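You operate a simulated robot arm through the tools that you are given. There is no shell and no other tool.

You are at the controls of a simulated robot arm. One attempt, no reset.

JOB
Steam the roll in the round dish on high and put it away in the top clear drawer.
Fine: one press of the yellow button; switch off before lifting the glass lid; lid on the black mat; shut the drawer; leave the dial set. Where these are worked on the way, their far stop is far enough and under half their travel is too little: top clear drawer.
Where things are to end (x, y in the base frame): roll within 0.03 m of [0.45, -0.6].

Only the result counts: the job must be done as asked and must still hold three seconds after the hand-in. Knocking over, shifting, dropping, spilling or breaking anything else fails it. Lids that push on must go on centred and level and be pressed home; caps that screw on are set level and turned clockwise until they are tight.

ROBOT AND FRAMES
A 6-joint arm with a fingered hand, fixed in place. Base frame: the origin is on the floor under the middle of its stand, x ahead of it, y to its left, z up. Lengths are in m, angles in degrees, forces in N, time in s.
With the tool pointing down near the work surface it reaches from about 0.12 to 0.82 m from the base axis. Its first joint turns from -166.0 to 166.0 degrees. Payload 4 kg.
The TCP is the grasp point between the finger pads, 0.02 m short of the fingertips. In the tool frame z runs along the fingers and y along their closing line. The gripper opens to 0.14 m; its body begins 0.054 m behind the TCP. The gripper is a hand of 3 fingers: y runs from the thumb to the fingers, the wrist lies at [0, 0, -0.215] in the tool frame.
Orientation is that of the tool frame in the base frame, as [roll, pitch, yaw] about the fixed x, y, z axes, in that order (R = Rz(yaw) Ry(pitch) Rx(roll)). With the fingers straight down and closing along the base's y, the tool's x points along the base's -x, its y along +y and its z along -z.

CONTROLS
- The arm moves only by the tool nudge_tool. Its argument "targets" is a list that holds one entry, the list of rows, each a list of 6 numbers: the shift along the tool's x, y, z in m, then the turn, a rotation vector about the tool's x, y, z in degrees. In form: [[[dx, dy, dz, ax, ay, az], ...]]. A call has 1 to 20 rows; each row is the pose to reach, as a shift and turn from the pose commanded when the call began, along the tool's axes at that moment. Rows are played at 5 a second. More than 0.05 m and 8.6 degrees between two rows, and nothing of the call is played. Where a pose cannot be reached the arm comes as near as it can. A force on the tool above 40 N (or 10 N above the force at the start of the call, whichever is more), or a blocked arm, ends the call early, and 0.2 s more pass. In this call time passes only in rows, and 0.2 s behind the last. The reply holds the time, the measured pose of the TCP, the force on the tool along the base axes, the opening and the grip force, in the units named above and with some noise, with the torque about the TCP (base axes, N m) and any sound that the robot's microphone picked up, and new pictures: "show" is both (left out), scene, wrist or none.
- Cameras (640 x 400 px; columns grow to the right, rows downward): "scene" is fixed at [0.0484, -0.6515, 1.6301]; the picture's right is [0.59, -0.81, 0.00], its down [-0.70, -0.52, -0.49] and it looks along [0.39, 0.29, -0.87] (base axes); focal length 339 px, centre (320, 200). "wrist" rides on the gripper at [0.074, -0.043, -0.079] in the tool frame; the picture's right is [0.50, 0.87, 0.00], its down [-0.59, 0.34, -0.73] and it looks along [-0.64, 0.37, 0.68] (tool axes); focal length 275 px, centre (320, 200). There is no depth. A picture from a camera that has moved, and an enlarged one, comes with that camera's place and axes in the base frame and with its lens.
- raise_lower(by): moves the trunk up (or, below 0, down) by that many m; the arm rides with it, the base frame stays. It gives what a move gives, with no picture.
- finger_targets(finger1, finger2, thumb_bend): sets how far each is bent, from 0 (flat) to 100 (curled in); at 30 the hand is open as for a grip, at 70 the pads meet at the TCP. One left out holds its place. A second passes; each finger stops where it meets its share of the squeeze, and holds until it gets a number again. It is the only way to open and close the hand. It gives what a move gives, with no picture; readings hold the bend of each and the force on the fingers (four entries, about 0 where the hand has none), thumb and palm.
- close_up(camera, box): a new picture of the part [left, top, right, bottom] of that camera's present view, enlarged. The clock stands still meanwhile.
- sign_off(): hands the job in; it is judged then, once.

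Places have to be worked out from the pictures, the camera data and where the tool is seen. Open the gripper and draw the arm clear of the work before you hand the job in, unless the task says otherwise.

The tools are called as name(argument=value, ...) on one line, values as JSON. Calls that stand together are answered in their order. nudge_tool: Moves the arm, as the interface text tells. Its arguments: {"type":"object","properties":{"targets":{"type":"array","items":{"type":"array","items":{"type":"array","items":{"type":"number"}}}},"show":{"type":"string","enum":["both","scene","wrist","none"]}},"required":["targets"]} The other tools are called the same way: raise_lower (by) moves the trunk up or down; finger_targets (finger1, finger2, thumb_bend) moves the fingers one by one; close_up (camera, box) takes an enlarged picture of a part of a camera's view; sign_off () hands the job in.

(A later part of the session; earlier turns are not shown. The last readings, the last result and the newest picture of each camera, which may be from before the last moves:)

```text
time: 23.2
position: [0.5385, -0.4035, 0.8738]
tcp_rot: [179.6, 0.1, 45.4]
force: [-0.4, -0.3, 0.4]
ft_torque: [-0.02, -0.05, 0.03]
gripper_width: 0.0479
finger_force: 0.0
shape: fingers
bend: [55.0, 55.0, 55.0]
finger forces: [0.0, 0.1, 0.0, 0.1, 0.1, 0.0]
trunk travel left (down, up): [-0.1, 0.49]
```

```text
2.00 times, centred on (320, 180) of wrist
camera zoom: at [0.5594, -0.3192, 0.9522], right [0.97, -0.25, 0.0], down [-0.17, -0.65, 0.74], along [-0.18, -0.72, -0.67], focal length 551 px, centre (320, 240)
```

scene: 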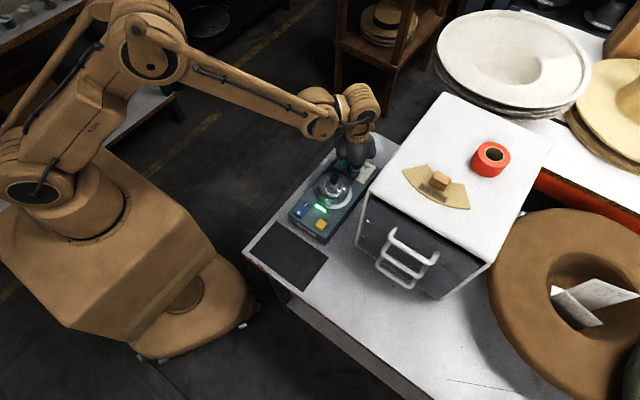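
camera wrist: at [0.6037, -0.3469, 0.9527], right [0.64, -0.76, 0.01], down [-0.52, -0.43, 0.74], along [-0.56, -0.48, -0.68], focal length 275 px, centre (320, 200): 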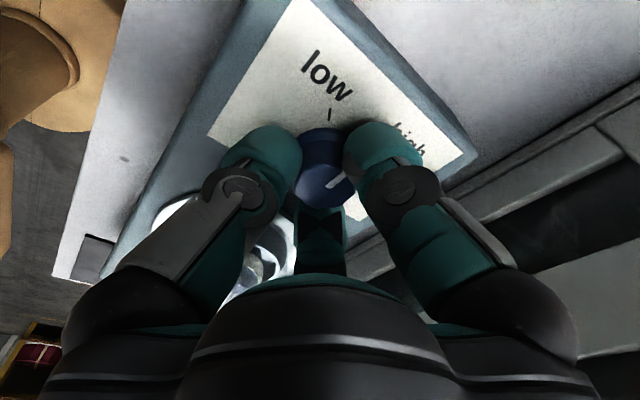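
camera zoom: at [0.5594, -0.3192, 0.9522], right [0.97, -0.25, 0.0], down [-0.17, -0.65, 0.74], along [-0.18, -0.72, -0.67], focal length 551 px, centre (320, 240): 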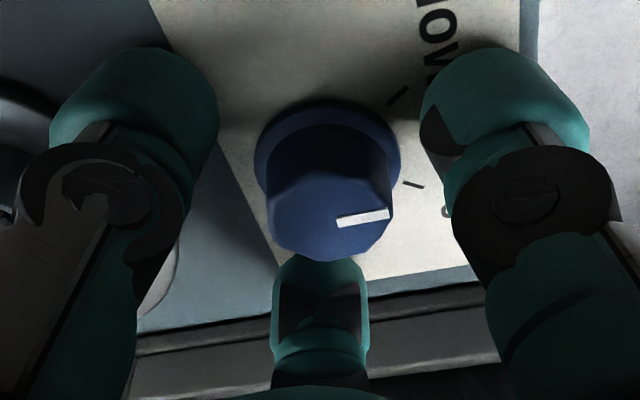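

Pointer now at about 0° (straight along +x), so the second bite of ~35° brings it to the high tick. Gripping and turning.

finger_targets(finger1=66, finger2=66, thumb_bend=66)

nudge_tool(targets=[[[0, 0, 0, 0, 0, 7], [0, 0, 0, 0, 0, 14], [0, 0, 0, 0, 0, 21], [0, 0, 0, 0, 0, 28], [0, 0, 0, 0, 0, 35]]], show="none")

finger_targets(finger1=55, finger2=55, thumb_bend=55)

nudge_tool(targets=[[[0, 0, -0.01, 0, 0, 0], [0, 0, -0.03, 0, 0, 0], [0, 0, -0.06, 0, 0, 0], [0, 0, -0.09, 0, 0, 0]]])

close_up(camera="wrist", box=[220, 0, 420, 140])

close_up(camera="scene", box=[300, 140, 390, 220])

```text
time: 24.2
position: [0.5375, -0.4021, 0.8741]
tcp_rot: [179.6, 0.2, 45.2]
force: [0.3, -0.9, -0.4]
ft_torque: [0.01, 0.0, -0.01]
gripper_width: 0.0226
finger_force: 6.2
shape: fingers
bend: [63.0, 63.0, 65.0]
finger forces: [4.3, 4.6, 0.0, 0.1, 3.2, 0.0]
trunk travel left (down, up): [-0.1, 0.49]
```

```text
time: 25.4
position: [0.539, -0.4033, 0.8738]
tcp_rot: [179.6, -0.1, 10.2]
force: [5.2, 0.7, -1.1]
ft_torque: [0.02, -0.12, 0.06]
gripper_width: 0.0225
finger_force: 6.9
shape: fingers
bend: [63.0, 63.0, 65.0]
finger forces: [6.6, 3.7, 0.0, 0.0, 3.8, 0.0]
trunk travel left (down, up): [-0.1, 0.49]
```

```text
time: 26.4
position: [0.5377, -0.4036, 0.874]
tcp_rot: [179.6, -0.1, 10.3]
force: [-0.3, 0.6, -0.3]
ft_torque: [0.0, 0.01, 0.0]
gripper_width: 0.0477
finger_force: 0.1
shape: fingers
bend: [55.0, 55.0, 55.0]
finger forces: [0.0, 0.1, 0.1, 0.0, 0.0, 0.0]
trunk travel left (down, up): [-0.1, 0.49]
```

```text
time: 27.4
position: [0.5386, -0.4046, 0.9641]
tcp_rot: [179.6, -0.1, 10.3]
force: [-0.1, -0.1, 0.4]
ft_torque: [-0.04, -0.03, 0.0]
gripper_width: 0.048
finger_force: 0.0
shape: fingers
bend: [55.0, 55.0, 55.0]
finger forces: [0.0, 0.0, 0.0, 0.0, 0.0, 0.1]
trunk travel left (down, up): [-0.1, 0.49]
camera wrist: at [0.6033, -0.3462, 1.0432], right [0.65, -0.76, 0.01], down [-0.52, -0.43, 0.74], along [-0.56, -0.48, -0.68], focal length 275 px, centre (320, 200)
```

scene: 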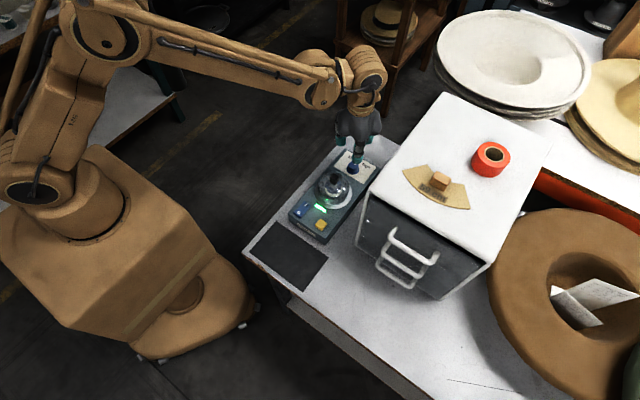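
wrist: 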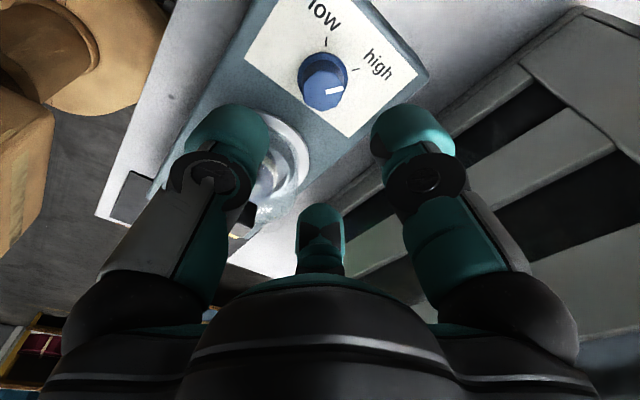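

```text
2.86 times, centred on (320, 70) of wrist
camera zoom: at [0.6033, -0.3462, 1.0432], right [0.65, -0.76, 0.01], down [-0.52, -0.43, 0.74], along [-0.56, -0.48, -0.68], focal length 786 px, centre (320, 571)
```

zoom: 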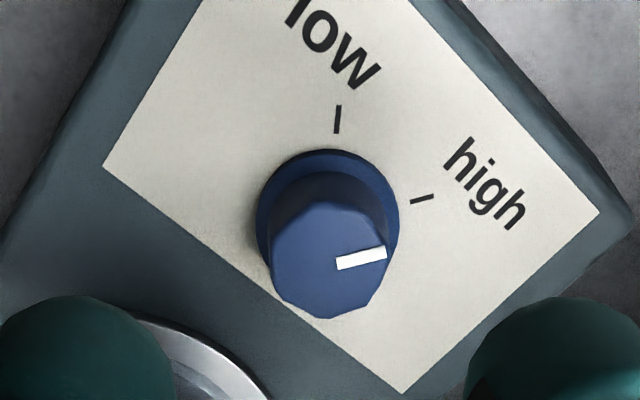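

```text
5.00 times, centred on (345, 180) of scene
camera zoom: at [0.0484, -0.6515, 1.6301], right [0.59, -0.81, 0.0], down [-0.7, -0.52, -0.49], along [0.39, 0.29, -0.87], focal length 1695 px, centre (195, 300)
```

zoom: 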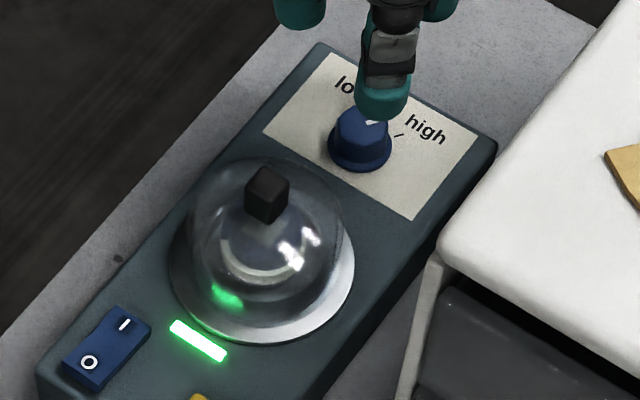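

The pointer (≈−36°) now lines up with the high tick (≈−36°) and the lid is unmoved. I'll rise, unwind the wrist to the neutral yaw while travelling to above the front of the unit for the yellow button.

nudge_tool(targets=[[[0, 0, -0.03, 0, 0, -8.5], [0, 0, -0.06, 0, 0, -17], [0, 0, -0.06, 0, 0, -25.5], [-0.0111, -0.0026, -0.06, 0, 0, -33.9], [-0.0222, -0.0051, -0.06, 0, 0, -42.4], [-0.0334, -0.0077, -0.06, 0, 0, -50.9], [-0.0445, -0.0102, -0.06, 0, 0, -59.4], [-0.0556, -0.0128, -0.06, 0, 0, -67.9], [-0.0667, -0.0154, -0.06, 0, 0, -76.4], [-0.0778, -0.0179, -0.06, 0, 0, -84.9], [-0.0889, -0.0205, -0.06, 0, 0, -93.3], [-0.1001, -0.023, -0.06, 0, 0, -101.8], [-0.1112, -0.0256, -0.06, 0, 0, -110.3], [-0.1223, -0.0281, -0.06, 0, 0, -118.8], [-0.1334, -0.0307, -0.06, 0, 0, -127.3], [-0.1445, -0.0333, -0.06, 0, 0, -135.8], [-0.1556, -0.0358, -0.06, 0, 0, -144.3], [-0.1668, -0.0384, -0.06, 0, 0, -152.7], [-0.1779, -0.0409, -0.06, 0, 0, -161.2], [-0.189, -0.0435, -0.06, 0, 0, -169.7]]], show="none")

finger_targets(finger1=100, finger2=100, thumb_bend=45)

close_up(camera="wrist", box=[0, 0, 640, 400])

close_up(camera="scene", box=[230, 100, 400, 270])

```text
time: 31.6
position: [0.3446, -0.3931, 1.0234]
tcp_rot: [-179.5, 0.2, -179.8]
force: [-0.2, 0.7, -0.1]
ft_torque: [-0.01, 0.01, 0.0]
gripper_width: 0.0479
finger_force: 0.1
shape: fingers
bend: [55.0, 55.0, 55.0]
finger forces: [0.0, 0.0, 0.1, 0.0, 0.0, 0.0]
trunk travel left (down, up): [-0.1, 0.49]
```

```text
time: 32.6
position: [0.3439, -0.3928, 1.0243]
tcp_rot: [-179.6, 0.2, -179.9]
force: [-1.2, -0.5, 0.7]
ft_torque: [0.02, -0.01, 0.03]
gripper_width: 0.045
finger_force: 0.0
shape: fingers
bend: [75.0, 75.0, 45.0]
finger forces: [0.0, 0.0, 0.0, 0.0, 0.0, 0.1]
trunk travel left (down, up): [-0.1, 0.49]
```

```text
1.00 times, centred on (320, 200) of wrist (not enlarged: the box is as wide or as high as the picture)
camera zoom: at [0.2689, -0.4356, 1.1027], right [-0.5, 0.87, -0.01], down [0.59, 0.34, 0.73], along [0.64, 0.36, -0.68], focal length 275 px, centre (320, 200)
```

zoom: 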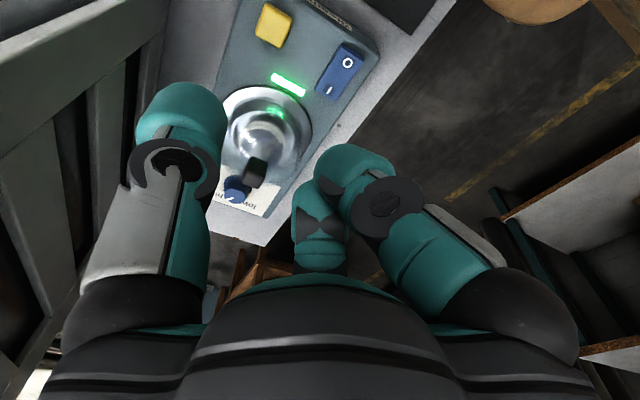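

```text
2.35 times, centred on (315, 185) of scene
camera zoom: at [0.0484, -0.6515, 1.6301], right [0.59, -0.81, 0.0], down [-0.7, -0.52, -0.49], along [0.39, 0.29, -0.87], focal length 798 px, centre (332, 235)
```

zoom: 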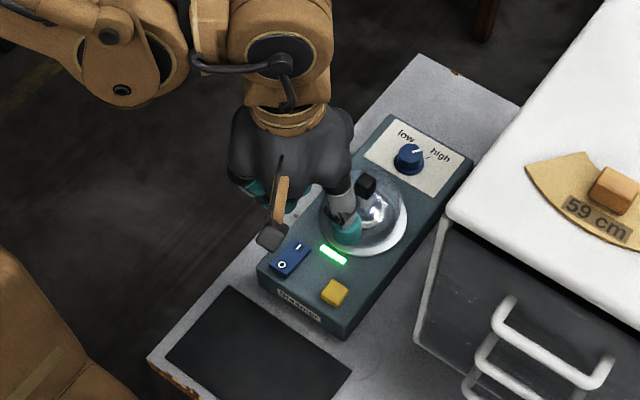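

Yellow button top triangulates to (0.345, −0.438, 0.855). I'll press with the thumb alone: tilting the tool −14° about its x makes the thumb tip the lowest point; first hover above the button to check alignment.

nudge_tool(targets=[[[0, 0.004, 0.02, -7, 0, 0], [0, 0.008, 0.04, -14.5, 0, 0], [0, 0.008, 0.07, -14.5, 0, 0], [0, 0.008, 0.094, -14.5, 0, 0]]])

close_up(camera="wrist", box=[80, 0, 400, 200])

close_up(camera="scene", box=[270, 150, 370, 250])

```text
time: 33.6
position: [0.3435, -0.3859, 0.9282]
tcp_rot: [165.8, 0.1, -180.0]
force: [0.4, -0.2, -0.6]
ft_torque: [-0.02, 0.01, 0.02]
gripper_width: 0.045
finger_force: 0.0
shape: fingers
bend: [75.0, 75.0, 45.0]
finger forces: [0.0, 0.0, 0.0, 0.0, 0.0, 0.0]
trunk travel left (down, up): [-0.1, 0.49]
camera wrist: at [0.2693, -0.4462, 0.9942], right [-0.5, 0.84, 0.21], down [0.59, 0.15, 0.8], along [0.64, 0.52, -0.57], focal length 275 px, centre (320, 200)
```

scene: 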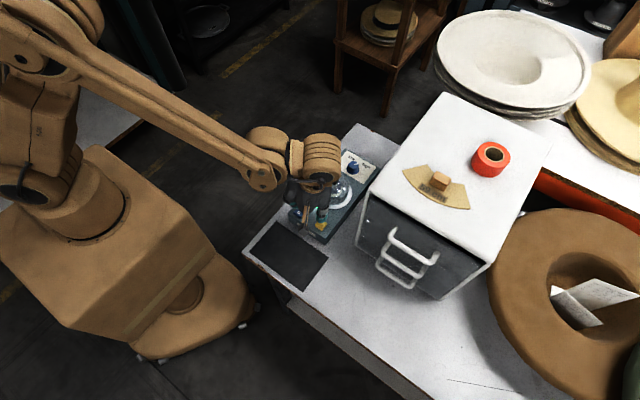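
wrist: 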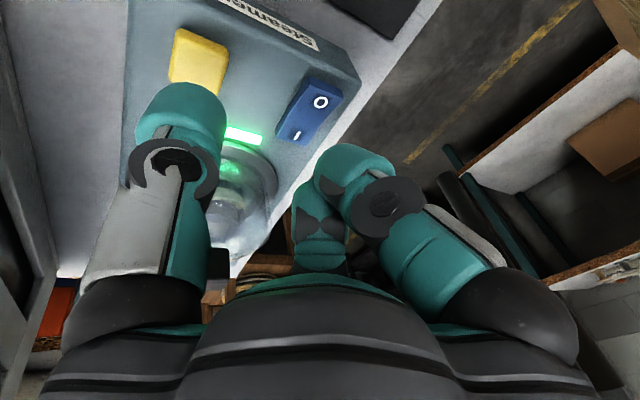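

```text
2.00 times, centred on (240, 100) of wrist
camera zoom: at [0.2693, -0.4462, 0.9942], right [-0.5, 0.84, 0.21], down [0.59, 0.15, 0.8], along [0.64, 0.52, -0.57], focal length 551 px, centre (480, 400)
```

zoom: 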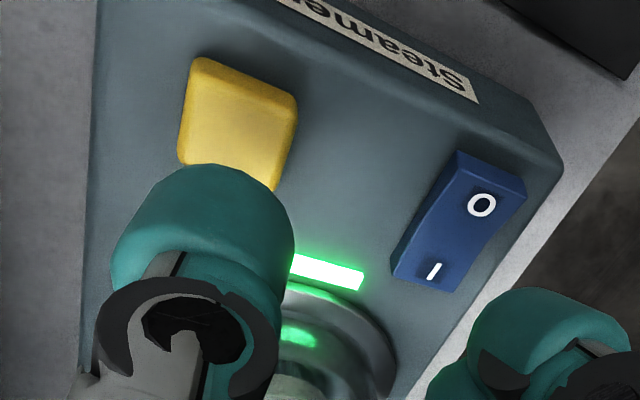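

```text
4.00 times, centred on (320, 200) of scene
camera zoom: at [0.0484, -0.6515, 1.6301], right [0.59, -0.81, 0.0], down [-0.7, -0.52, -0.49], along [0.39, 0.29, -0.87], focal length 1356 px, centre (320, 200)
```

zoom: 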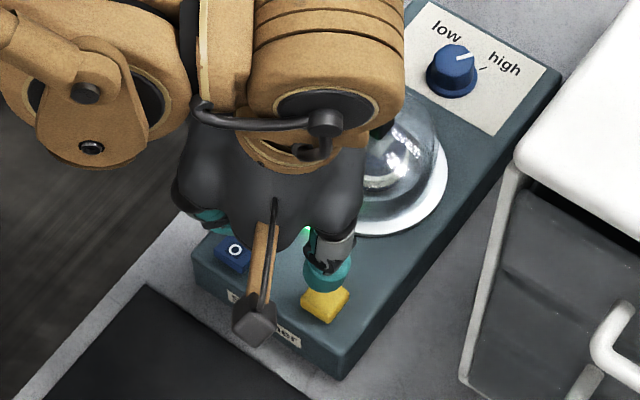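

Thumb tip is right above the yellow button (within ~3 mm). Descending to just above contact.

nudge_tool(targets=[[[0, -0.0017, 0.0148, 0, 0, 0], [0, -0.0054, 0.0296, 0, 0, 0]]], show="none")

close_up(camera="wrist", box=[80, 0, 400, 200])

close_up(camera="scene", box=[290, 190, 350, 240])

```text
time: 34.2
position: [0.3447, -0.3842, 0.8986]
tcp_rot: [165.9, 0.2, -179.9]
force: [1.3, -0.7, -0.2]
ft_torque: [-0.05, 0.0, -0.02]
gripper_width: 0.0451
finger_force: 0.1
shape: fingers
bend: [75.0, 75.0, 45.0]
finger forces: [0.0, 0.0, 0.0, 0.0, 0.2, 0.0]
trunk travel left (down, up): [-0.1, 0.49]
```

```text
2.00 times, centred on (240, 100) of wrist
camera zoom: at [0.2694, -0.4443, 0.9647], right [-0.5, 0.84, 0.21], down [0.59, 0.15, 0.8], along [0.64, 0.52, -0.57], focal length 551 px, centre (480, 400)
```

zoom: 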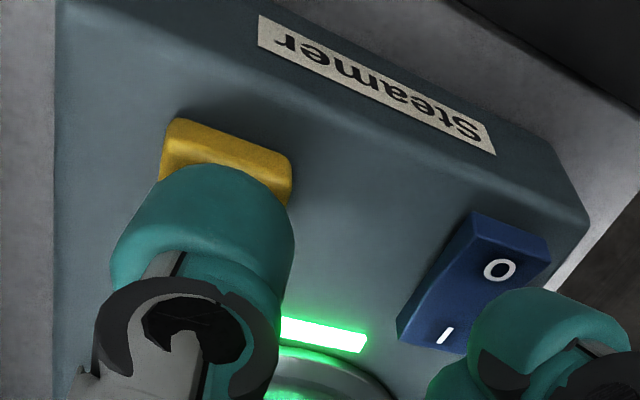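

```text
8.00 times, centred on (320, 215) of scene
camera zoom: at [0.0484, -0.6515, 1.6301], right [0.59, -0.81, 0.0], down [-0.7, -0.52, -0.49], along [0.39, 0.29, -0.87], focal length 2712 px, centre (320, 80)
```

zoom: 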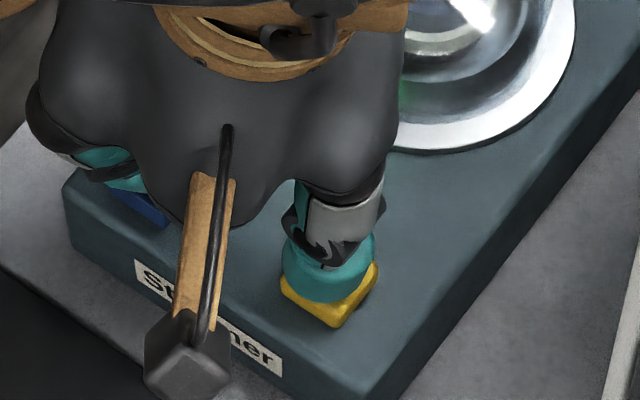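

Thumb is just about at the button surface (0.2 N). Pressing down in small steps, watching force and lamp/sound.

nudge_tool(targets=[[[0, -0.0005, 0.0019, 0, 0, 0], [0, -0.001, 0.0039, 0, 0, 0]]], show="none")

```text
time: 34.8
position: [0.3438, -0.3842, 0.8948]
tcp_rot: [165.9, 0.2, -179.9]
force: [0.9, -0.6, 2.1]
ft_torque: [-0.09, -0.04, 0.02]
gripper_width: 0.0446
finger_force: 0.9
shape: fingers
bend: [75.0, 75.0, 45.0]
finger forces: [0.1, 0.0, 0.0, 0.0, 2.0, 0.0]
trunk travel left (down, up): [-0.1, 0.49]
heard: click
```

A click was heard at ~2 N — the press registered. Releasing straight up and watching the lamp.

nudge_tool(targets=[[[0, 0.002, -0.009, 0, 0, 0], [0, 0.006, -0.025, 0, 0, 0], [0, 0.012, -0.05, 0, 0, 0]]])

close_up(camera="scene", box=[270, 140, 390, 250])

close_up(camera="wrist", box=[80, 0, 400, 200])

```text
time: 35.6
position: [0.3429, -0.3858, 0.9465]
tcp_rot: [166.0, 0.2, -180.0]
force: [0.5, 0.2, -0.1]
ft_torque: [-0.02, -0.02, 0.02]
gripper_width: 0.0448
finger_force: 0.0
shape: fingers
bend: [75.0, 75.0, 45.0]
finger forces: [0.0, 0.0, 0.1, 0.0, 0.0, 0.0]
trunk travel left (down, up): [-0.1, 0.49]
camera wrist: at [0.2674, -0.4452, 1.0123], right [-0.5, 0.84, 0.21], down [0.59, 0.15, 0.8], along [0.64, 0.52, -0.57], focal length 275 px, centre (320, 200)
```

scene: 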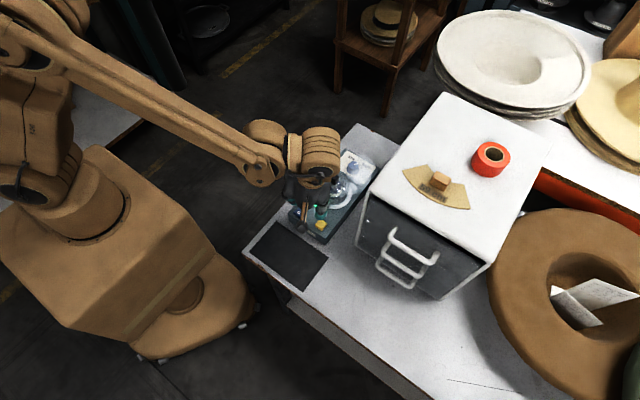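
wrist: 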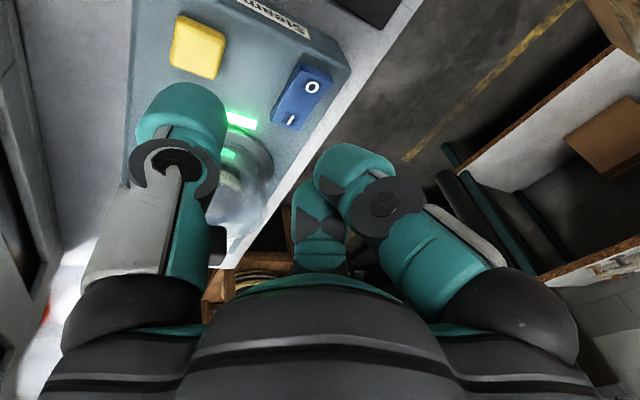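

```text
3.64 times, centred on (330, 195) of scene
camera zoom: at [0.0484, -0.6515, 1.6301], right [0.59, -0.81, 0.0], down [-0.7, -0.52, -0.49], along [0.39, 0.29, -0.87], focal length 1232 px, centre (284, 218)
```

zoom: 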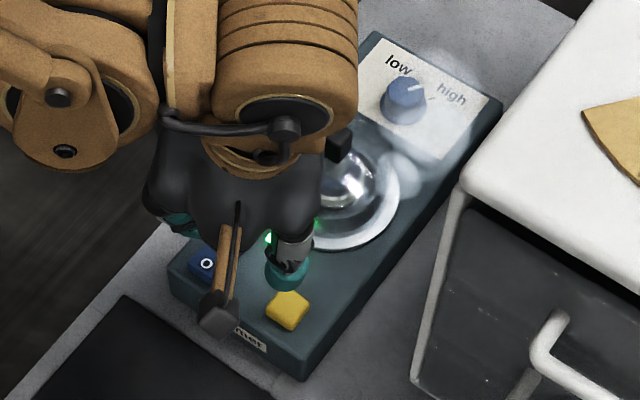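

```text
2.00 times, centred on (240, 100) of wrist
camera zoom: at [0.2674, -0.4452, 1.0123], right [-0.5, 0.84, 0.21], down [0.59, 0.15, 0.8], along [0.64, 0.52, -0.57], focal length 551 px, centre (480, 400)
```

zoom: 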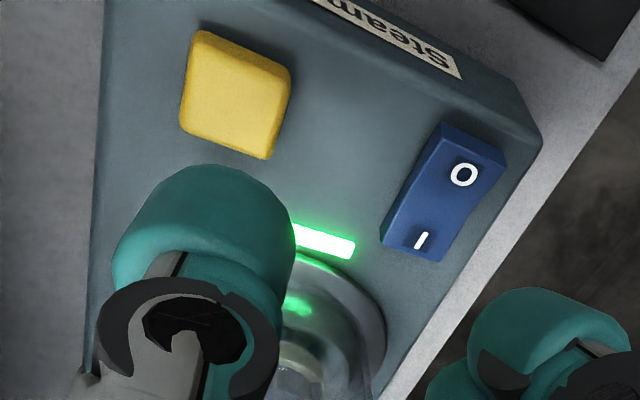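

Steam is now drifting from the dish — the cycle is running. While it steams I'll move the thumb over the O end of the rocker (≈(0.333, −0.372)), staying above it, and watch for the cycle's end.

nudge_tool(targets=[[[0.005, 0.0313, 0.008, 0, 0, 0], [0.0105, 0.0626, 0.0162, 0, 0, 0], [0.0105, 0.0602, 0.0259, 0, 0, 0]]])

close_up(camera="scene", box=[270, 140, 390, 250])

close_up(camera="wrist", box=[80, 0, 400, 200])

```text
time: 36.4
position: [0.3333, -0.3195, 0.9357]
tcp_rot: [165.9, 0.2, 179.9]
force: [-0.3, 0.0, -0.2]
ft_torque: [0.02, -0.01, -0.03]
gripper_width: 0.0448
finger_force: 0.1
shape: fingers
bend: [75.0, 75.0, 45.0]
finger forces: [0.0, 0.0, 0.0, 0.1, 0.0, 0.0]
trunk travel left (down, up): [-0.1, 0.49]
camera wrist: at [0.2579, -0.3798, 1.0016], right [-0.5, 0.84, 0.21], down [0.59, 0.15, 0.8], along [0.64, 0.52, -0.57], focal length 275 px, centre (320, 200)
```

scene: 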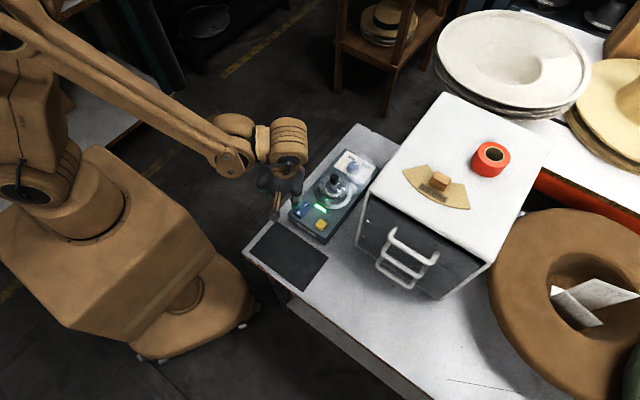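
wrist: 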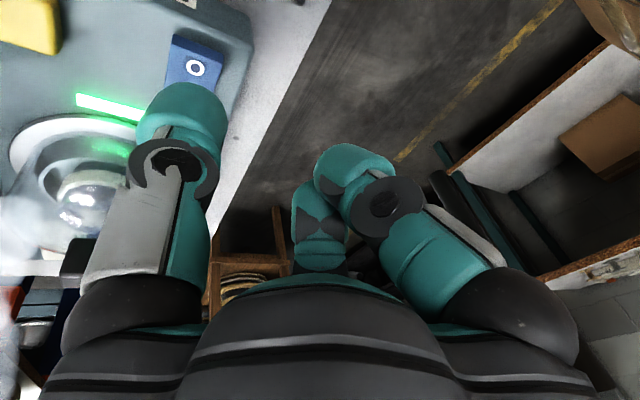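

```text
3.64 times, centred on (330, 195) of scene
camera zoom: at [0.0484, -0.6515, 1.6301], right [0.59, -0.81, 0.0], down [-0.7, -0.52, -0.49], along [0.39, 0.29, -0.87], focal length 1232 px, centre (284, 218)
```

zoom: 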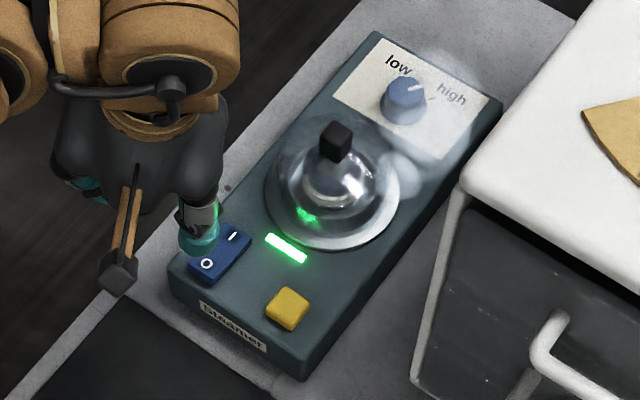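

```text
2.00 times, centred on (240, 100) of wrist
camera zoom: at [0.2579, -0.3798, 1.0016], right [-0.5, 0.84, 0.21], down [0.59, 0.15, 0.8], along [0.64, 0.52, -0.57], focal length 551 px, centre (480, 400)
```

zoom: 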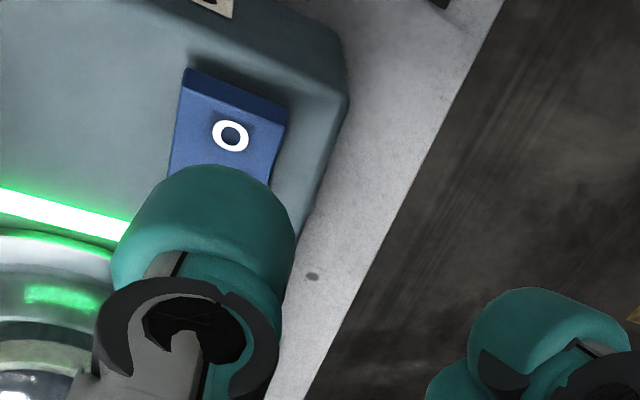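

Steam continues. I'll hold still for a few seconds, listening for the end of the cycle.

nudge_tool(targets=[[[0, 0, 0, 0, 0, 0], [0, 0, 0, 0, 0, 0], [0, 0, 0, 0, 0, 0], [0, 0, 0, 0, 0, 0], [0, 0, 0, 0, 0, 0], [0, 0, 0, 0, 0, 0], [0, 0, 0, 0, 0, 0], [0, 0, 0, 0, 0, 0], [0, 0, 0, 0, 0, 0], [0, 0, 0, 0, 0, 0], [0, 0, 0, 0, 0, 0], [0, 0, 0, 0, 0, 0], [0, 0, 0, 0, 0, 0], [0, 0, 0, 0, 0, 0], [0, 0, 0, 0, 0, 0], [0, 0, 0, 0, 0, 0], [0, 0, 0, 0, 0, 0], [0, 0, 0, 0, 0, 0], [0, 0, 0, 0, 0, 0], [0, 0, 0, 0, 0, 0]]], show="none")

close_up(camera="scene", box=[270, 140, 390, 250])

```text
time: 40.6
position: [0.3329, -0.3204, 0.9355]
tcp_rot: [165.9, 0.2, 180.0]
force: [0.5, 0.0, -0.4]
ft_torque: [0.02, 0.0, 0.01]
gripper_width: 0.0449
finger_force: 0.1
shape: fingers
bend: [75.0, 75.0, 45.0]
finger forces: [0.0, 0.0, 0.0, 0.0, 0.0, 0.0]
trunk travel left (down, up): [-0.1, 0.49]
```

```text
3.64 times, centred on (330, 195) of scene
camera zoom: at [0.0484, -0.6515, 1.6301], right [0.59, -0.81, 0.0], down [-0.7, -0.52, -0.49], along [0.39, 0.29, -0.87], focal length 1232 px, centre (284, 218)
```

zoom: 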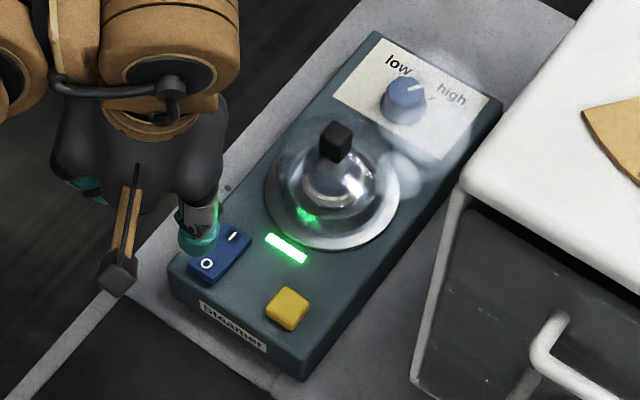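

Still steaming after 5 s; I'll keep waiting.

nudge_tool(targets=[[[0, 0, 0, 0, 0, 0], [0, 0, 0, 0, 0, 0], [0, 0, 0, 0, 0, 0], [0, 0, 0, 0, 0, 0], [0, 0, 0, 0, 0, 0], [0, 0, 0, 0, 0, 0], [0, 0, 0, 0, 0, 0], [0, 0, 0, 0, 0, 0], [0, 0, 0, 0, 0, 0], [0, 0, 0, 0, 0, 0], [0, 0, 0, 0, 0, 0], [0, 0, 0, 0, 0, 0], [0, 0, 0, 0, 0, 0], [0, 0, 0, 0, 0, 0], [0, 0, 0, 0, 0, 0], [0, 0, 0, 0, 0, 0], [0, 0, 0, 0, 0, 0], [0, 0, 0, 0, 0, 0], [0, 0, 0, 0, 0, 0], [0, 0, 0, 0, 0, 0]]], show="none")

nudge_tool(targets=[[[0, 0, 0, 0, 0, 0], [0, 0, 0, 0, 0, 0], [0, 0, 0, 0, 0, 0], [0, 0, 0, 0, 0, 0], [0, 0, 0, 0, 0, 0], [0, 0, 0, 0, 0, 0], [0, 0, 0, 0, 0, 0], [0, 0, 0, 0, 0, 0], [0, 0, 0, 0, 0, 0], [0, 0, 0, 0, 0, 0], [0, 0, 0, 0, 0, 0], [0, 0, 0, 0, 0, 0], [0, 0, 0, 0, 0, 0], [0, 0, 0, 0, 0, 0], [0, 0, 0, 0, 0, 0], [0, 0, 0, 0, 0, 0], [0, 0, 0, 0, 0, 0], [0, 0, 0, 0, 0, 0], [0, 0, 0, 0, 0, 0], [0, 0, 0, 0, 0, 0]]], show="none")

close_up(camera="scene", box=[270, 140, 390, 250])

```text
time: 44.8
position: [0.3327, -0.3201, 0.9353]
tcp_rot: [165.8, 0.2, 180.0]
force: [-0.1, -0.5, 0.0]
ft_torque: [0.02, 0.02, 0.0]
gripper_width: 0.0447
finger_force: 0.1
shape: fingers
bend: [75.0, 75.0, 45.0]
finger forces: [0.0, 0.1, 0.0, 0.1, 0.1, 0.1]
trunk travel left (down, up): [-0.1, 0.49]
```

```text
time: 49.0
position: [0.3338, -0.3187, 0.9342]
tcp_rot: [165.9, 0.2, -180.0]
force: [0.1, 0.2, 0.1]
ft_torque: [0.0, 0.0, 0.0]
gripper_width: 0.0448
finger_force: 0.1
shape: fingers
bend: [75.0, 75.0, 45.0]
finger forces: [0.1, 0.1, 0.0, 0.0, 0.0, 0.1]
trunk travel left (down, up): [-0.1, 0.49]
```

```text
3.64 times, centred on (330, 195) of scene
camera zoom: at [0.0484, -0.6515, 1.6301], right [0.59, -0.81, 0.0], down [-0.7, -0.52, -0.49], along [0.39, 0.29, -0.87], focal length 1232 px, centre (284, 218)
```

zoom: 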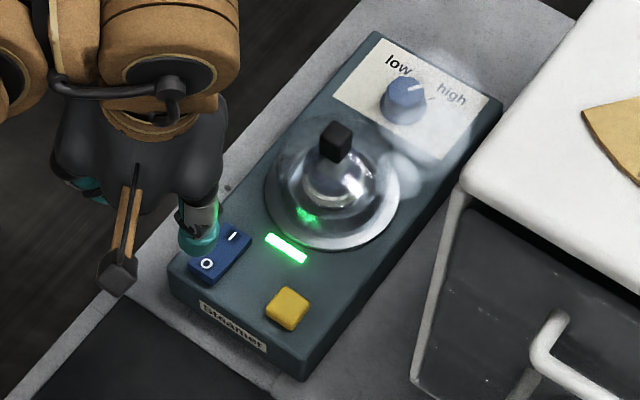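

Steam still visible with no sound. Waiting longer.

nudge_tool(targets=[[[0, 0, 0, 0, 0, 0], [0, 0, 0, 0, 0, 0], [0, 0, 0, 0, 0, 0], [0, 0, 0, 0, 0, 0], [0, 0, 0, 0, 0, 0], [0, 0, 0, 0, 0, 0], [0, 0, 0, 0, 0, 0], [0, 0, 0, 0, 0, 0], [0, 0, 0, 0, 0, 0], [0, 0, 0, 0, 0, 0], [0, 0, 0, 0, 0, 0], [0, 0, 0, 0, 0, 0], [0, 0, 0, 0, 0, 0], [0, 0, 0, 0, 0, 0], [0, 0, 0, 0, 0, 0], [0, 0, 0, 0, 0, 0], [0, 0, 0, 0, 0, 0], [0, 0, 0, 0, 0, 0], [0, 0, 0, 0, 0, 0], [0, 0, 0, 0, 0, 0]]], show="none")

nudge_tool(targets=[[[0, 0, 0, 0, 0, 0], [0, 0, 0, 0, 0, 0], [0, 0, 0, 0, 0, 0], [0, 0, 0, 0, 0, 0], [0, 0, 0, 0, 0, 0], [0, 0, 0, 0, 0, 0], [0, 0, 0, 0, 0, 0], [0, 0, 0, 0, 0, 0], [0, 0, 0, 0, 0, 0], [0, 0, 0, 0, 0, 0], [0, 0, 0, 0, 0, 0], [0, 0, 0, 0, 0, 0], [0, 0, 0, 0, 0, 0], [0, 0, 0, 0, 0, 0], [0, 0, 0, 0, 0, 0], [0, 0, 0, 0, 0, 0], [0, 0, 0, 0, 0, 0], [0, 0, 0, 0, 0, 0], [0, 0, 0, 0, 0, 0], [0, 0, 0, 0, 0, 0]]], show="none")

close_up(camera="scene", box=[270, 140, 390, 250])

```text
time: 53.2
position: [0.3334, -0.32, 0.9361]
tcp_rot: [165.9, 0.2, 179.9]
force: [-1.0, 0.1, -0.3]
ft_torque: [-0.04, 0.03, 0.05]
gripper_width: 0.0448
finger_force: 0.1
shape: fingers
bend: [75.0, 75.0, 45.0]
finger forces: [0.1, 0.0, 0.0, 0.0, 0.0, 0.0]
trunk travel left (down, up): [-0.1, 0.49]
```

```text
time: 57.4
position: [0.3333, -0.3197, 0.9355]
tcp_rot: [165.9, 0.2, -179.9]
force: [-0.7, 0.1, -0.5]
ft_torque: [0.0, -0.02, 0.03]
gripper_width: 0.0451
finger_force: 0.1
shape: fingers
bend: [75.0, 75.0, 45.0]
finger forces: [0.0, 0.0, 0.0, 0.1, 0.0, 0.0]
trunk travel left (down, up): [-0.1, 0.49]
```

```text
3.64 times, centred on (330, 195) of scene
camera zoom: at [0.0484, -0.6515, 1.6301], right [0.59, -0.81, 0.0], down [-0.7, -0.52, -0.49], along [0.39, 0.29, -0.87], focal length 1232 px, centre (284, 218)
```

zoom: 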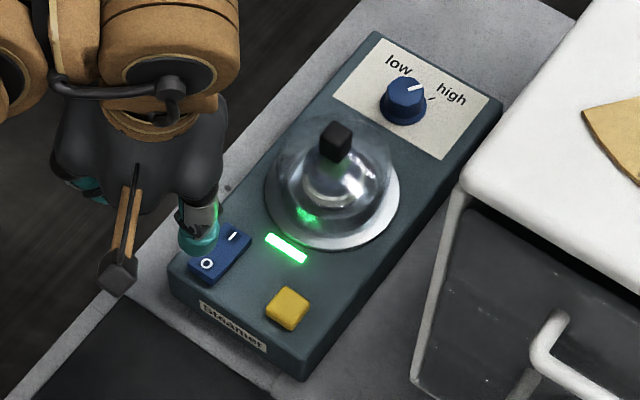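

Steam has stopped — the cycle is finished (~20 s). Before switching off, I'll recheck the dial pointer closely.

close_up(camera="scene", box=[335, 145, 380, 180])

```text
11.43 times, centred on (358, 162) of scene
camera zoom: at [0.0484, -0.6515, 1.6301], right [0.59, -0.81, 0.0], down [-0.7, -0.52, -0.49], along [0.39, 0.29, -0.87], focal length 3874 px, centre (-109, 629)
```

zoom: 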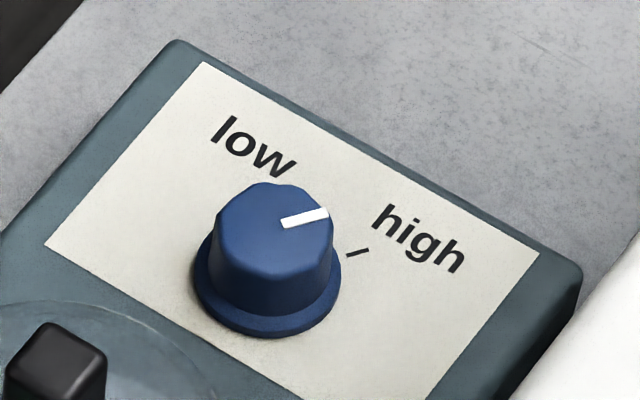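

Pointer is parallel to the high tick — set correctly. Now I lower the thumb onto the O end of the rocker.

nudge_tool(targets=[[[0, -0.0036, 0.0145, 0, 0, 0], [0, -0.0073, 0.0291, 0, 0, 0]]], show="none")

close_up(camera="wrist", box=[80, 0, 400, 200])

close_up(camera="scene", box=[280, 185, 340, 235])

```text
time: 58.0
position: [0.3337, -0.3206, 0.9053]
tcp_rot: [165.9, 0.3, -180.0]
force: [-0.8, 0.9, 0.4]
ft_torque: [0.02, 0.0, 0.05]
gripper_width: 0.0446
finger_force: 0.0
shape: fingers
bend: [75.0, 75.0, 45.0]
finger forces: [0.0, 0.0, 0.0, 0.0, 0.0, 0.1]
trunk travel left (down, up): [-0.1, 0.49]
```

```text
2.00 times, centred on (240, 100) of wrist
camera zoom: at [0.2583, -0.3806, 0.9722], right [-0.5, 0.84, 0.21], down [0.59, 0.15, 0.8], along [0.64, 0.52, -0.57], focal length 551 px, centre (480, 400)
```

zoom: 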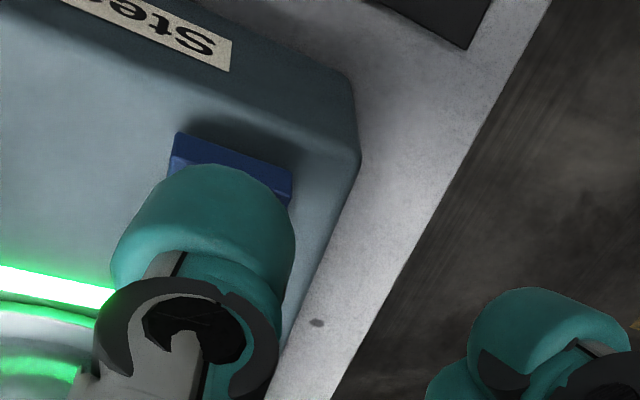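

```text
8.00 times, centred on (310, 210) of scene
camera zoom: at [0.0484, -0.6515, 1.6301], right [0.59, -0.81, 0.0], down [-0.7, -0.52, -0.49], along [0.39, 0.29, -0.87], focal length 2712 px, centre (400, 120)
```

zoom: 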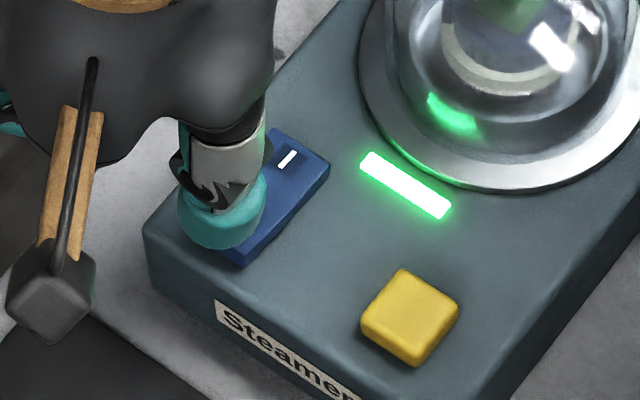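

Thumb sits over the O end. Pressing down in small steps.

nudge_tool(targets=[[[0, -0.0007, 0.0029, 0, 0, 0], [0, -0.0014, 0.0058, 0, 0, 0]]], show="none")

close_up(camera="scene", box=[280, 185, 340, 235])

```text
time: 58.6
position: [0.3332, -0.3204, 0.8999]
tcp_rot: [165.9, 0.3, -180.0]
force: [0.0, 0.8, -0.9]
ft_torque: [-0.02, 0.05, 0.02]
gripper_width: 0.0451
finger_force: 0.2
shape: fingers
bend: [75.0, 75.0, 45.0]
finger forces: [0.0, 0.0, 0.0, 0.1, 0.1, 0.0]
trunk travel left (down, up): [-0.1, 0.49]
```

```text
8.00 times, centred on (310, 210) of scene
camera zoom: at [0.0484, -0.6515, 1.6301], right [0.59, -0.81, 0.0], down [-0.7, -0.52, -0.49], along [0.39, 0.29, -0.87], focal length 2712 px, centre (400, 120)
```

zoom: 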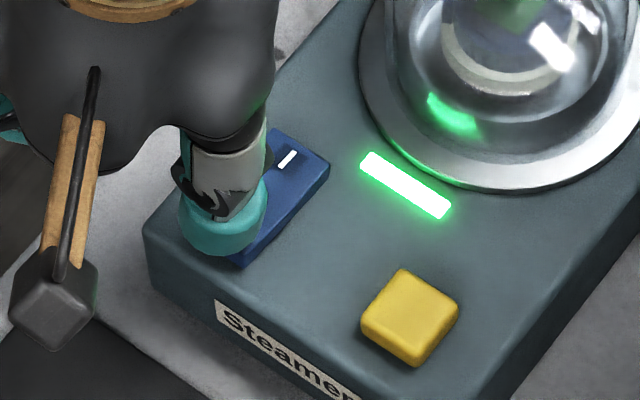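

Not yet touching. Continuing down in 2 mm steps.

nudge_tool(targets=[[[0, -0.0005, 0.0019, 0, 0, 0], [0, -0.001, 0.0039, 0, 0, 0]]], show="none")

```text
time: 59.2
position: [0.3333, -0.3196, 0.8967]
tcp_rot: [165.9, 0.2, 180.0]
force: [-0.1, 0.1, 1.1]
ft_torque: [-0.03, 0.01, 0.01]
gripper_width: 0.045
finger_force: 0.1
shape: fingers
bend: [75.0, 75.0, 45.0]
finger forces: [0.0, 0.0, 0.0, 0.1, 0.0, 0.0]
trunk travel left (down, up): [-0.1, 0.49]
```

nudge_tool(targets=[[[0, -0.0005, 0.0019, 0, 0, 0], [0, -0.001, 0.0039, 0, 0, 0]]], show="none")

close_up(camera="scene", box=[280, 185, 340, 235])

close_up(camera="wrist", box=[80, 0, 400, 200])

```text
time: 59.8
position: [0.3325, -0.3189, 0.8945]
tcp_rot: [166.0, 0.3, -179.9]
force: [1.4, -1.8, 37.6]
ft_torque: [-2.04, -0.3, 0.1]
gripper_width: 0.0456
finger_force: 18.1
shape: fingers
bend: [75.0, 75.0, 45.0]
finger forces: [0.1, 0.0, 0.0, 0.0, 36.1, 0.0]
trunk travel left (down, up): [-0.1, 0.49]
stopped in row 2: the force on the tool passed its limit at 44 N (the readings are from after the stop); the commanded pose is now the measured one
```

```text
8.00 times, centred on (310, 210) of scene
camera zoom: at [0.0484, -0.6515, 1.6301], right [0.59, -0.81, 0.0], down [-0.7, -0.52, -0.49], along [0.39, 0.29, -0.87], focal length 2712 px, centre (400, 120)
```

zoom: 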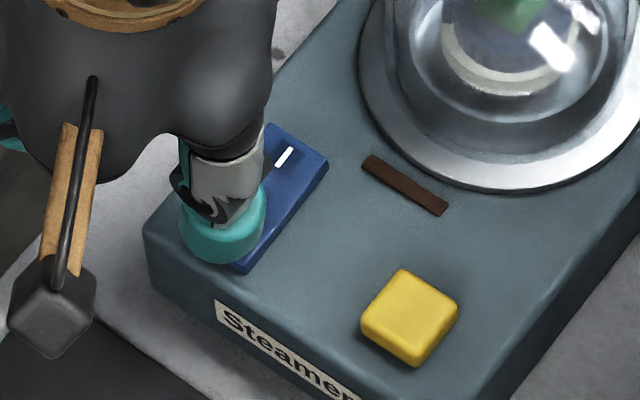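

```text
2.00 times, centred on (240, 100) of wrist
camera zoom: at [0.2584, -0.3792, 0.9608], right [-0.5, 0.84, 0.21], down [0.58, 0.15, 0.8], along [0.64, 0.52, -0.57], focal length 551 px, centre (480, 400)
```

zoom: 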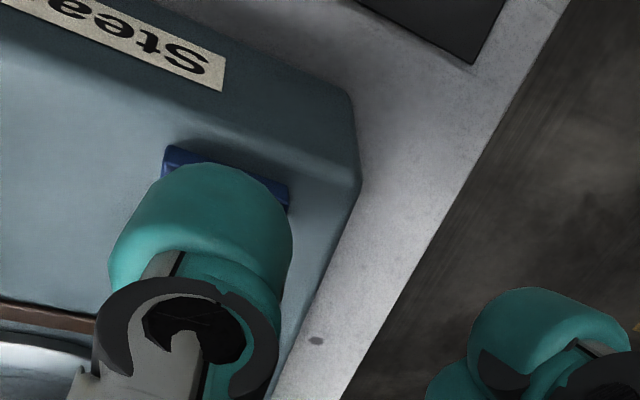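

The lamp is now dark — the steamer is off. I'll release upward and straighten the tool.

nudge_tool(targets=[[[0, 0.0024, -0.0097, 0, 0, 0], [0, 0.0072, -0.0291, 0, 0, 0], [0, 0.0145, -0.0582, 0, 0, 0], [0, 0.0242, -0.097, 7, 0, 0], [0, 0.0339, -0.1358, 14, 0, 0]]])

close_up(camera="scene", box=[270, 140, 390, 250])

```text
time: 61.0
position: [0.3354, -0.3194, 1.0328]
tcp_rot: [-179.9, 0.2, -180.0]
force: [-0.4, -0.8, 0.4]
ft_torque: [-0.03, -0.02, 0.0]
gripper_width: 0.045
finger_force: 0.1
shape: fingers
bend: [75.0, 75.0, 45.0]
finger forces: [0.1, 0.0, 0.1, 0.0, 0.1, 0.0]
trunk travel left (down, up): [-0.1, 0.49]
camera wrist: at [0.2593, -0.3611, 1.1118], right [-0.5, 0.87, 0.0], down [0.58, 0.34, 0.74], along [0.64, 0.37, -0.68], focal length 275 px, centre (320, 200)
```

scene: 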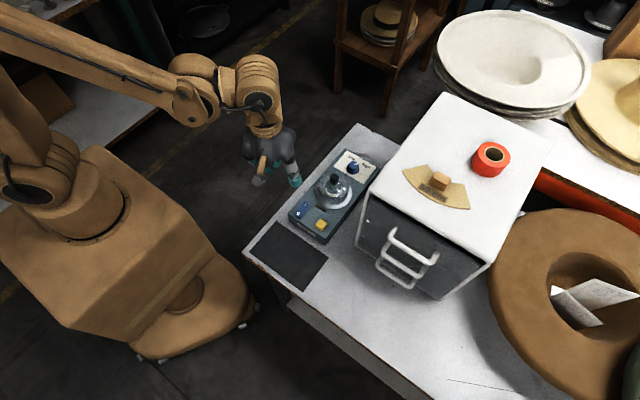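
wrist: 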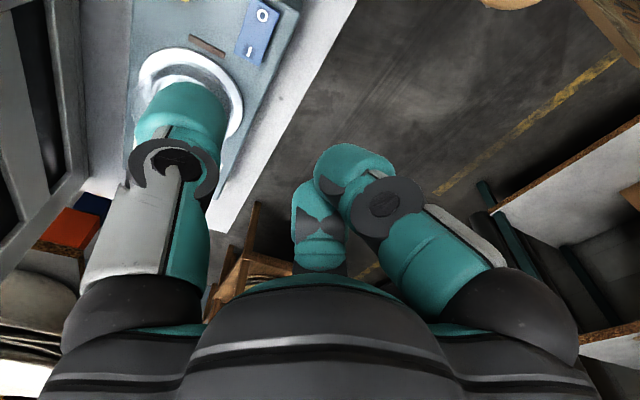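

```text
3.64 times, centred on (330, 195) of scene
camera zoom: at [0.0484, -0.6515, 1.6301], right [0.59, -0.81, 0.0], down [-0.7, -0.52, -0.49], along [0.39, 0.29, -0.87], focal length 1232 px, centre (284, 218)
```

zoom: 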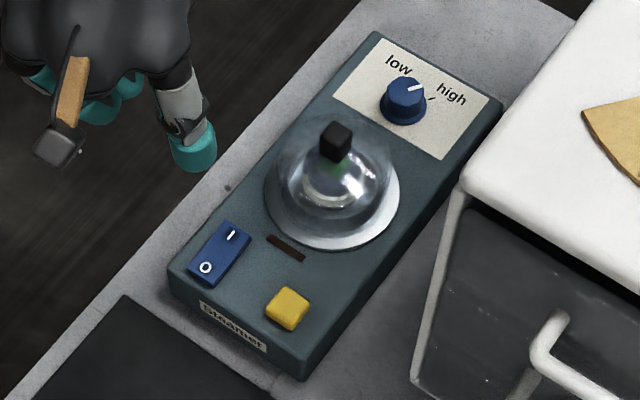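

Switch shows O down and lamp dark. Next the lid: open the fingers to a medium width and move above the knob to triangulate it.

finger_targets(finger1=48, finger2=48, thumb_bend=48)

nudge_tool(targets=[[[-0.036, -0.0285, 0, 0, 0, 0], [-0.072, -0.057, 0, 0, 0, 0], [-0.1076, -0.0856, 0, 0, 0, 0], [-0.1076, -0.0856, 0.023, 0, 0, 0]]])

close_up(camera="wrist", box=[160, 20, 480, 220])

close_up(camera="scene", box=[290, 120, 390, 220])

```text
time: 62.0
position: [0.3344, -0.3195, 1.0323]
tcp_rot: [179.9, 0.2, 179.9]
force: [-0.4, -0.2, 0.4]
ft_torque: [-0.01, 0.0, -0.01]
gripper_width: 0.0697
finger_force: 0.0
shape: fingers
bend: [48.0, 48.0, 48.0]
finger forces: [0.0, 0.0, 0.1, 0.0, 0.0, 0.0]
trunk travel left (down, up): [-0.1, 0.49]
```

```text
time: 63.0
position: [0.4432, -0.4057, 1.0111]
tcp_rot: [179.9, 0.1, -180.0]
force: [-0.1, 1.0, 1.1]
ft_torque: [-0.03, 0.0, -0.02]
gripper_width: 0.0697
finger_force: 0.0
shape: fingers
bend: [48.0, 48.0, 48.0]
finger forces: [0.0, 0.0, 0.0, 0.1, 0.0, 0.1]
trunk travel left (down, up): [-0.1, 0.49]
camera wrist: at [0.3681, -0.4486, 1.0899], right [-0.5, 0.87, 0.0], down [0.58, 0.34, 0.74], along [0.64, 0.37, -0.68], focal length 275 px, centre (320, 200)
```

scene: 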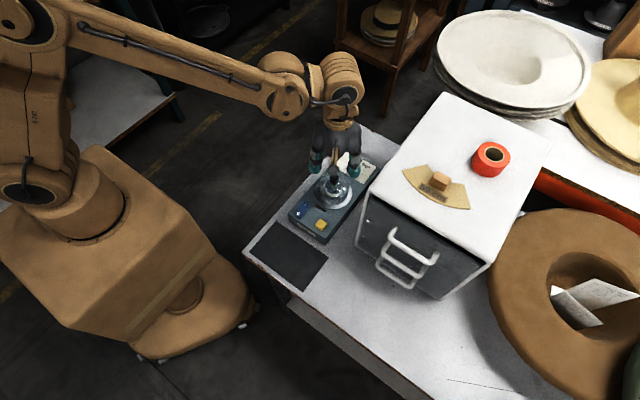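
wrist: 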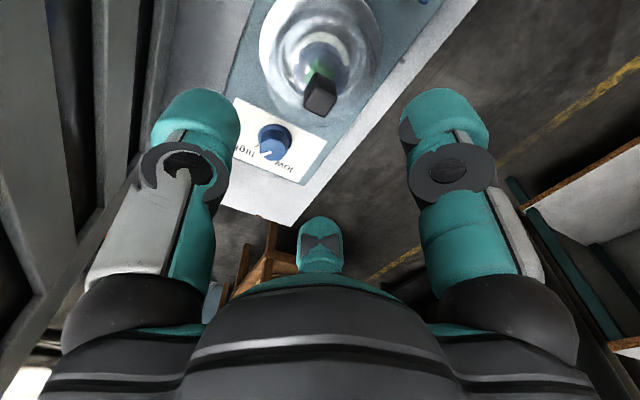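

```text
2.00 times, centred on (320, 120) of wrist
camera zoom: at [0.3681, -0.4486, 1.0899], right [-0.5, 0.87, 0.0], down [0.58, 0.34, 0.74], along [0.64, 0.37, -0.68], focal length 551 px, centre (320, 360)
```

zoom: 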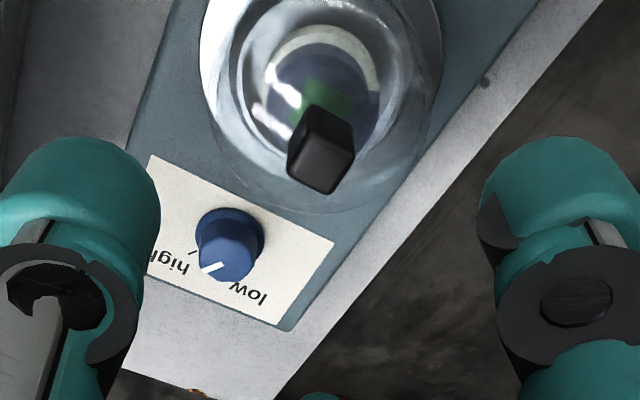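

```text
4.00 times, centred on (340, 170) of scene
camera zoom: at [0.0484, -0.6515, 1.6301], right [0.59, -0.81, 0.0], down [-0.7, -0.52, -0.49], along [0.39, 0.29, -0.87], focal length 1356 px, centre (240, 320)
```

zoom: 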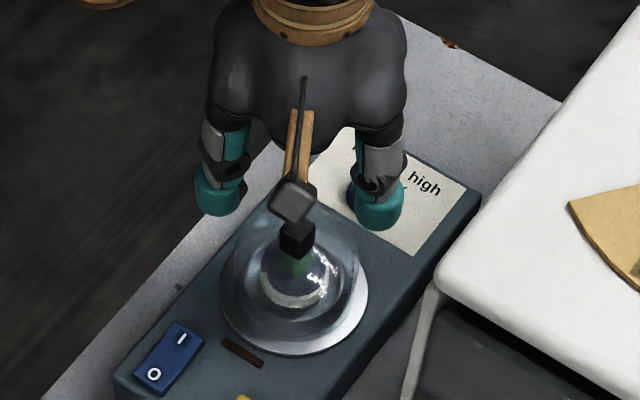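

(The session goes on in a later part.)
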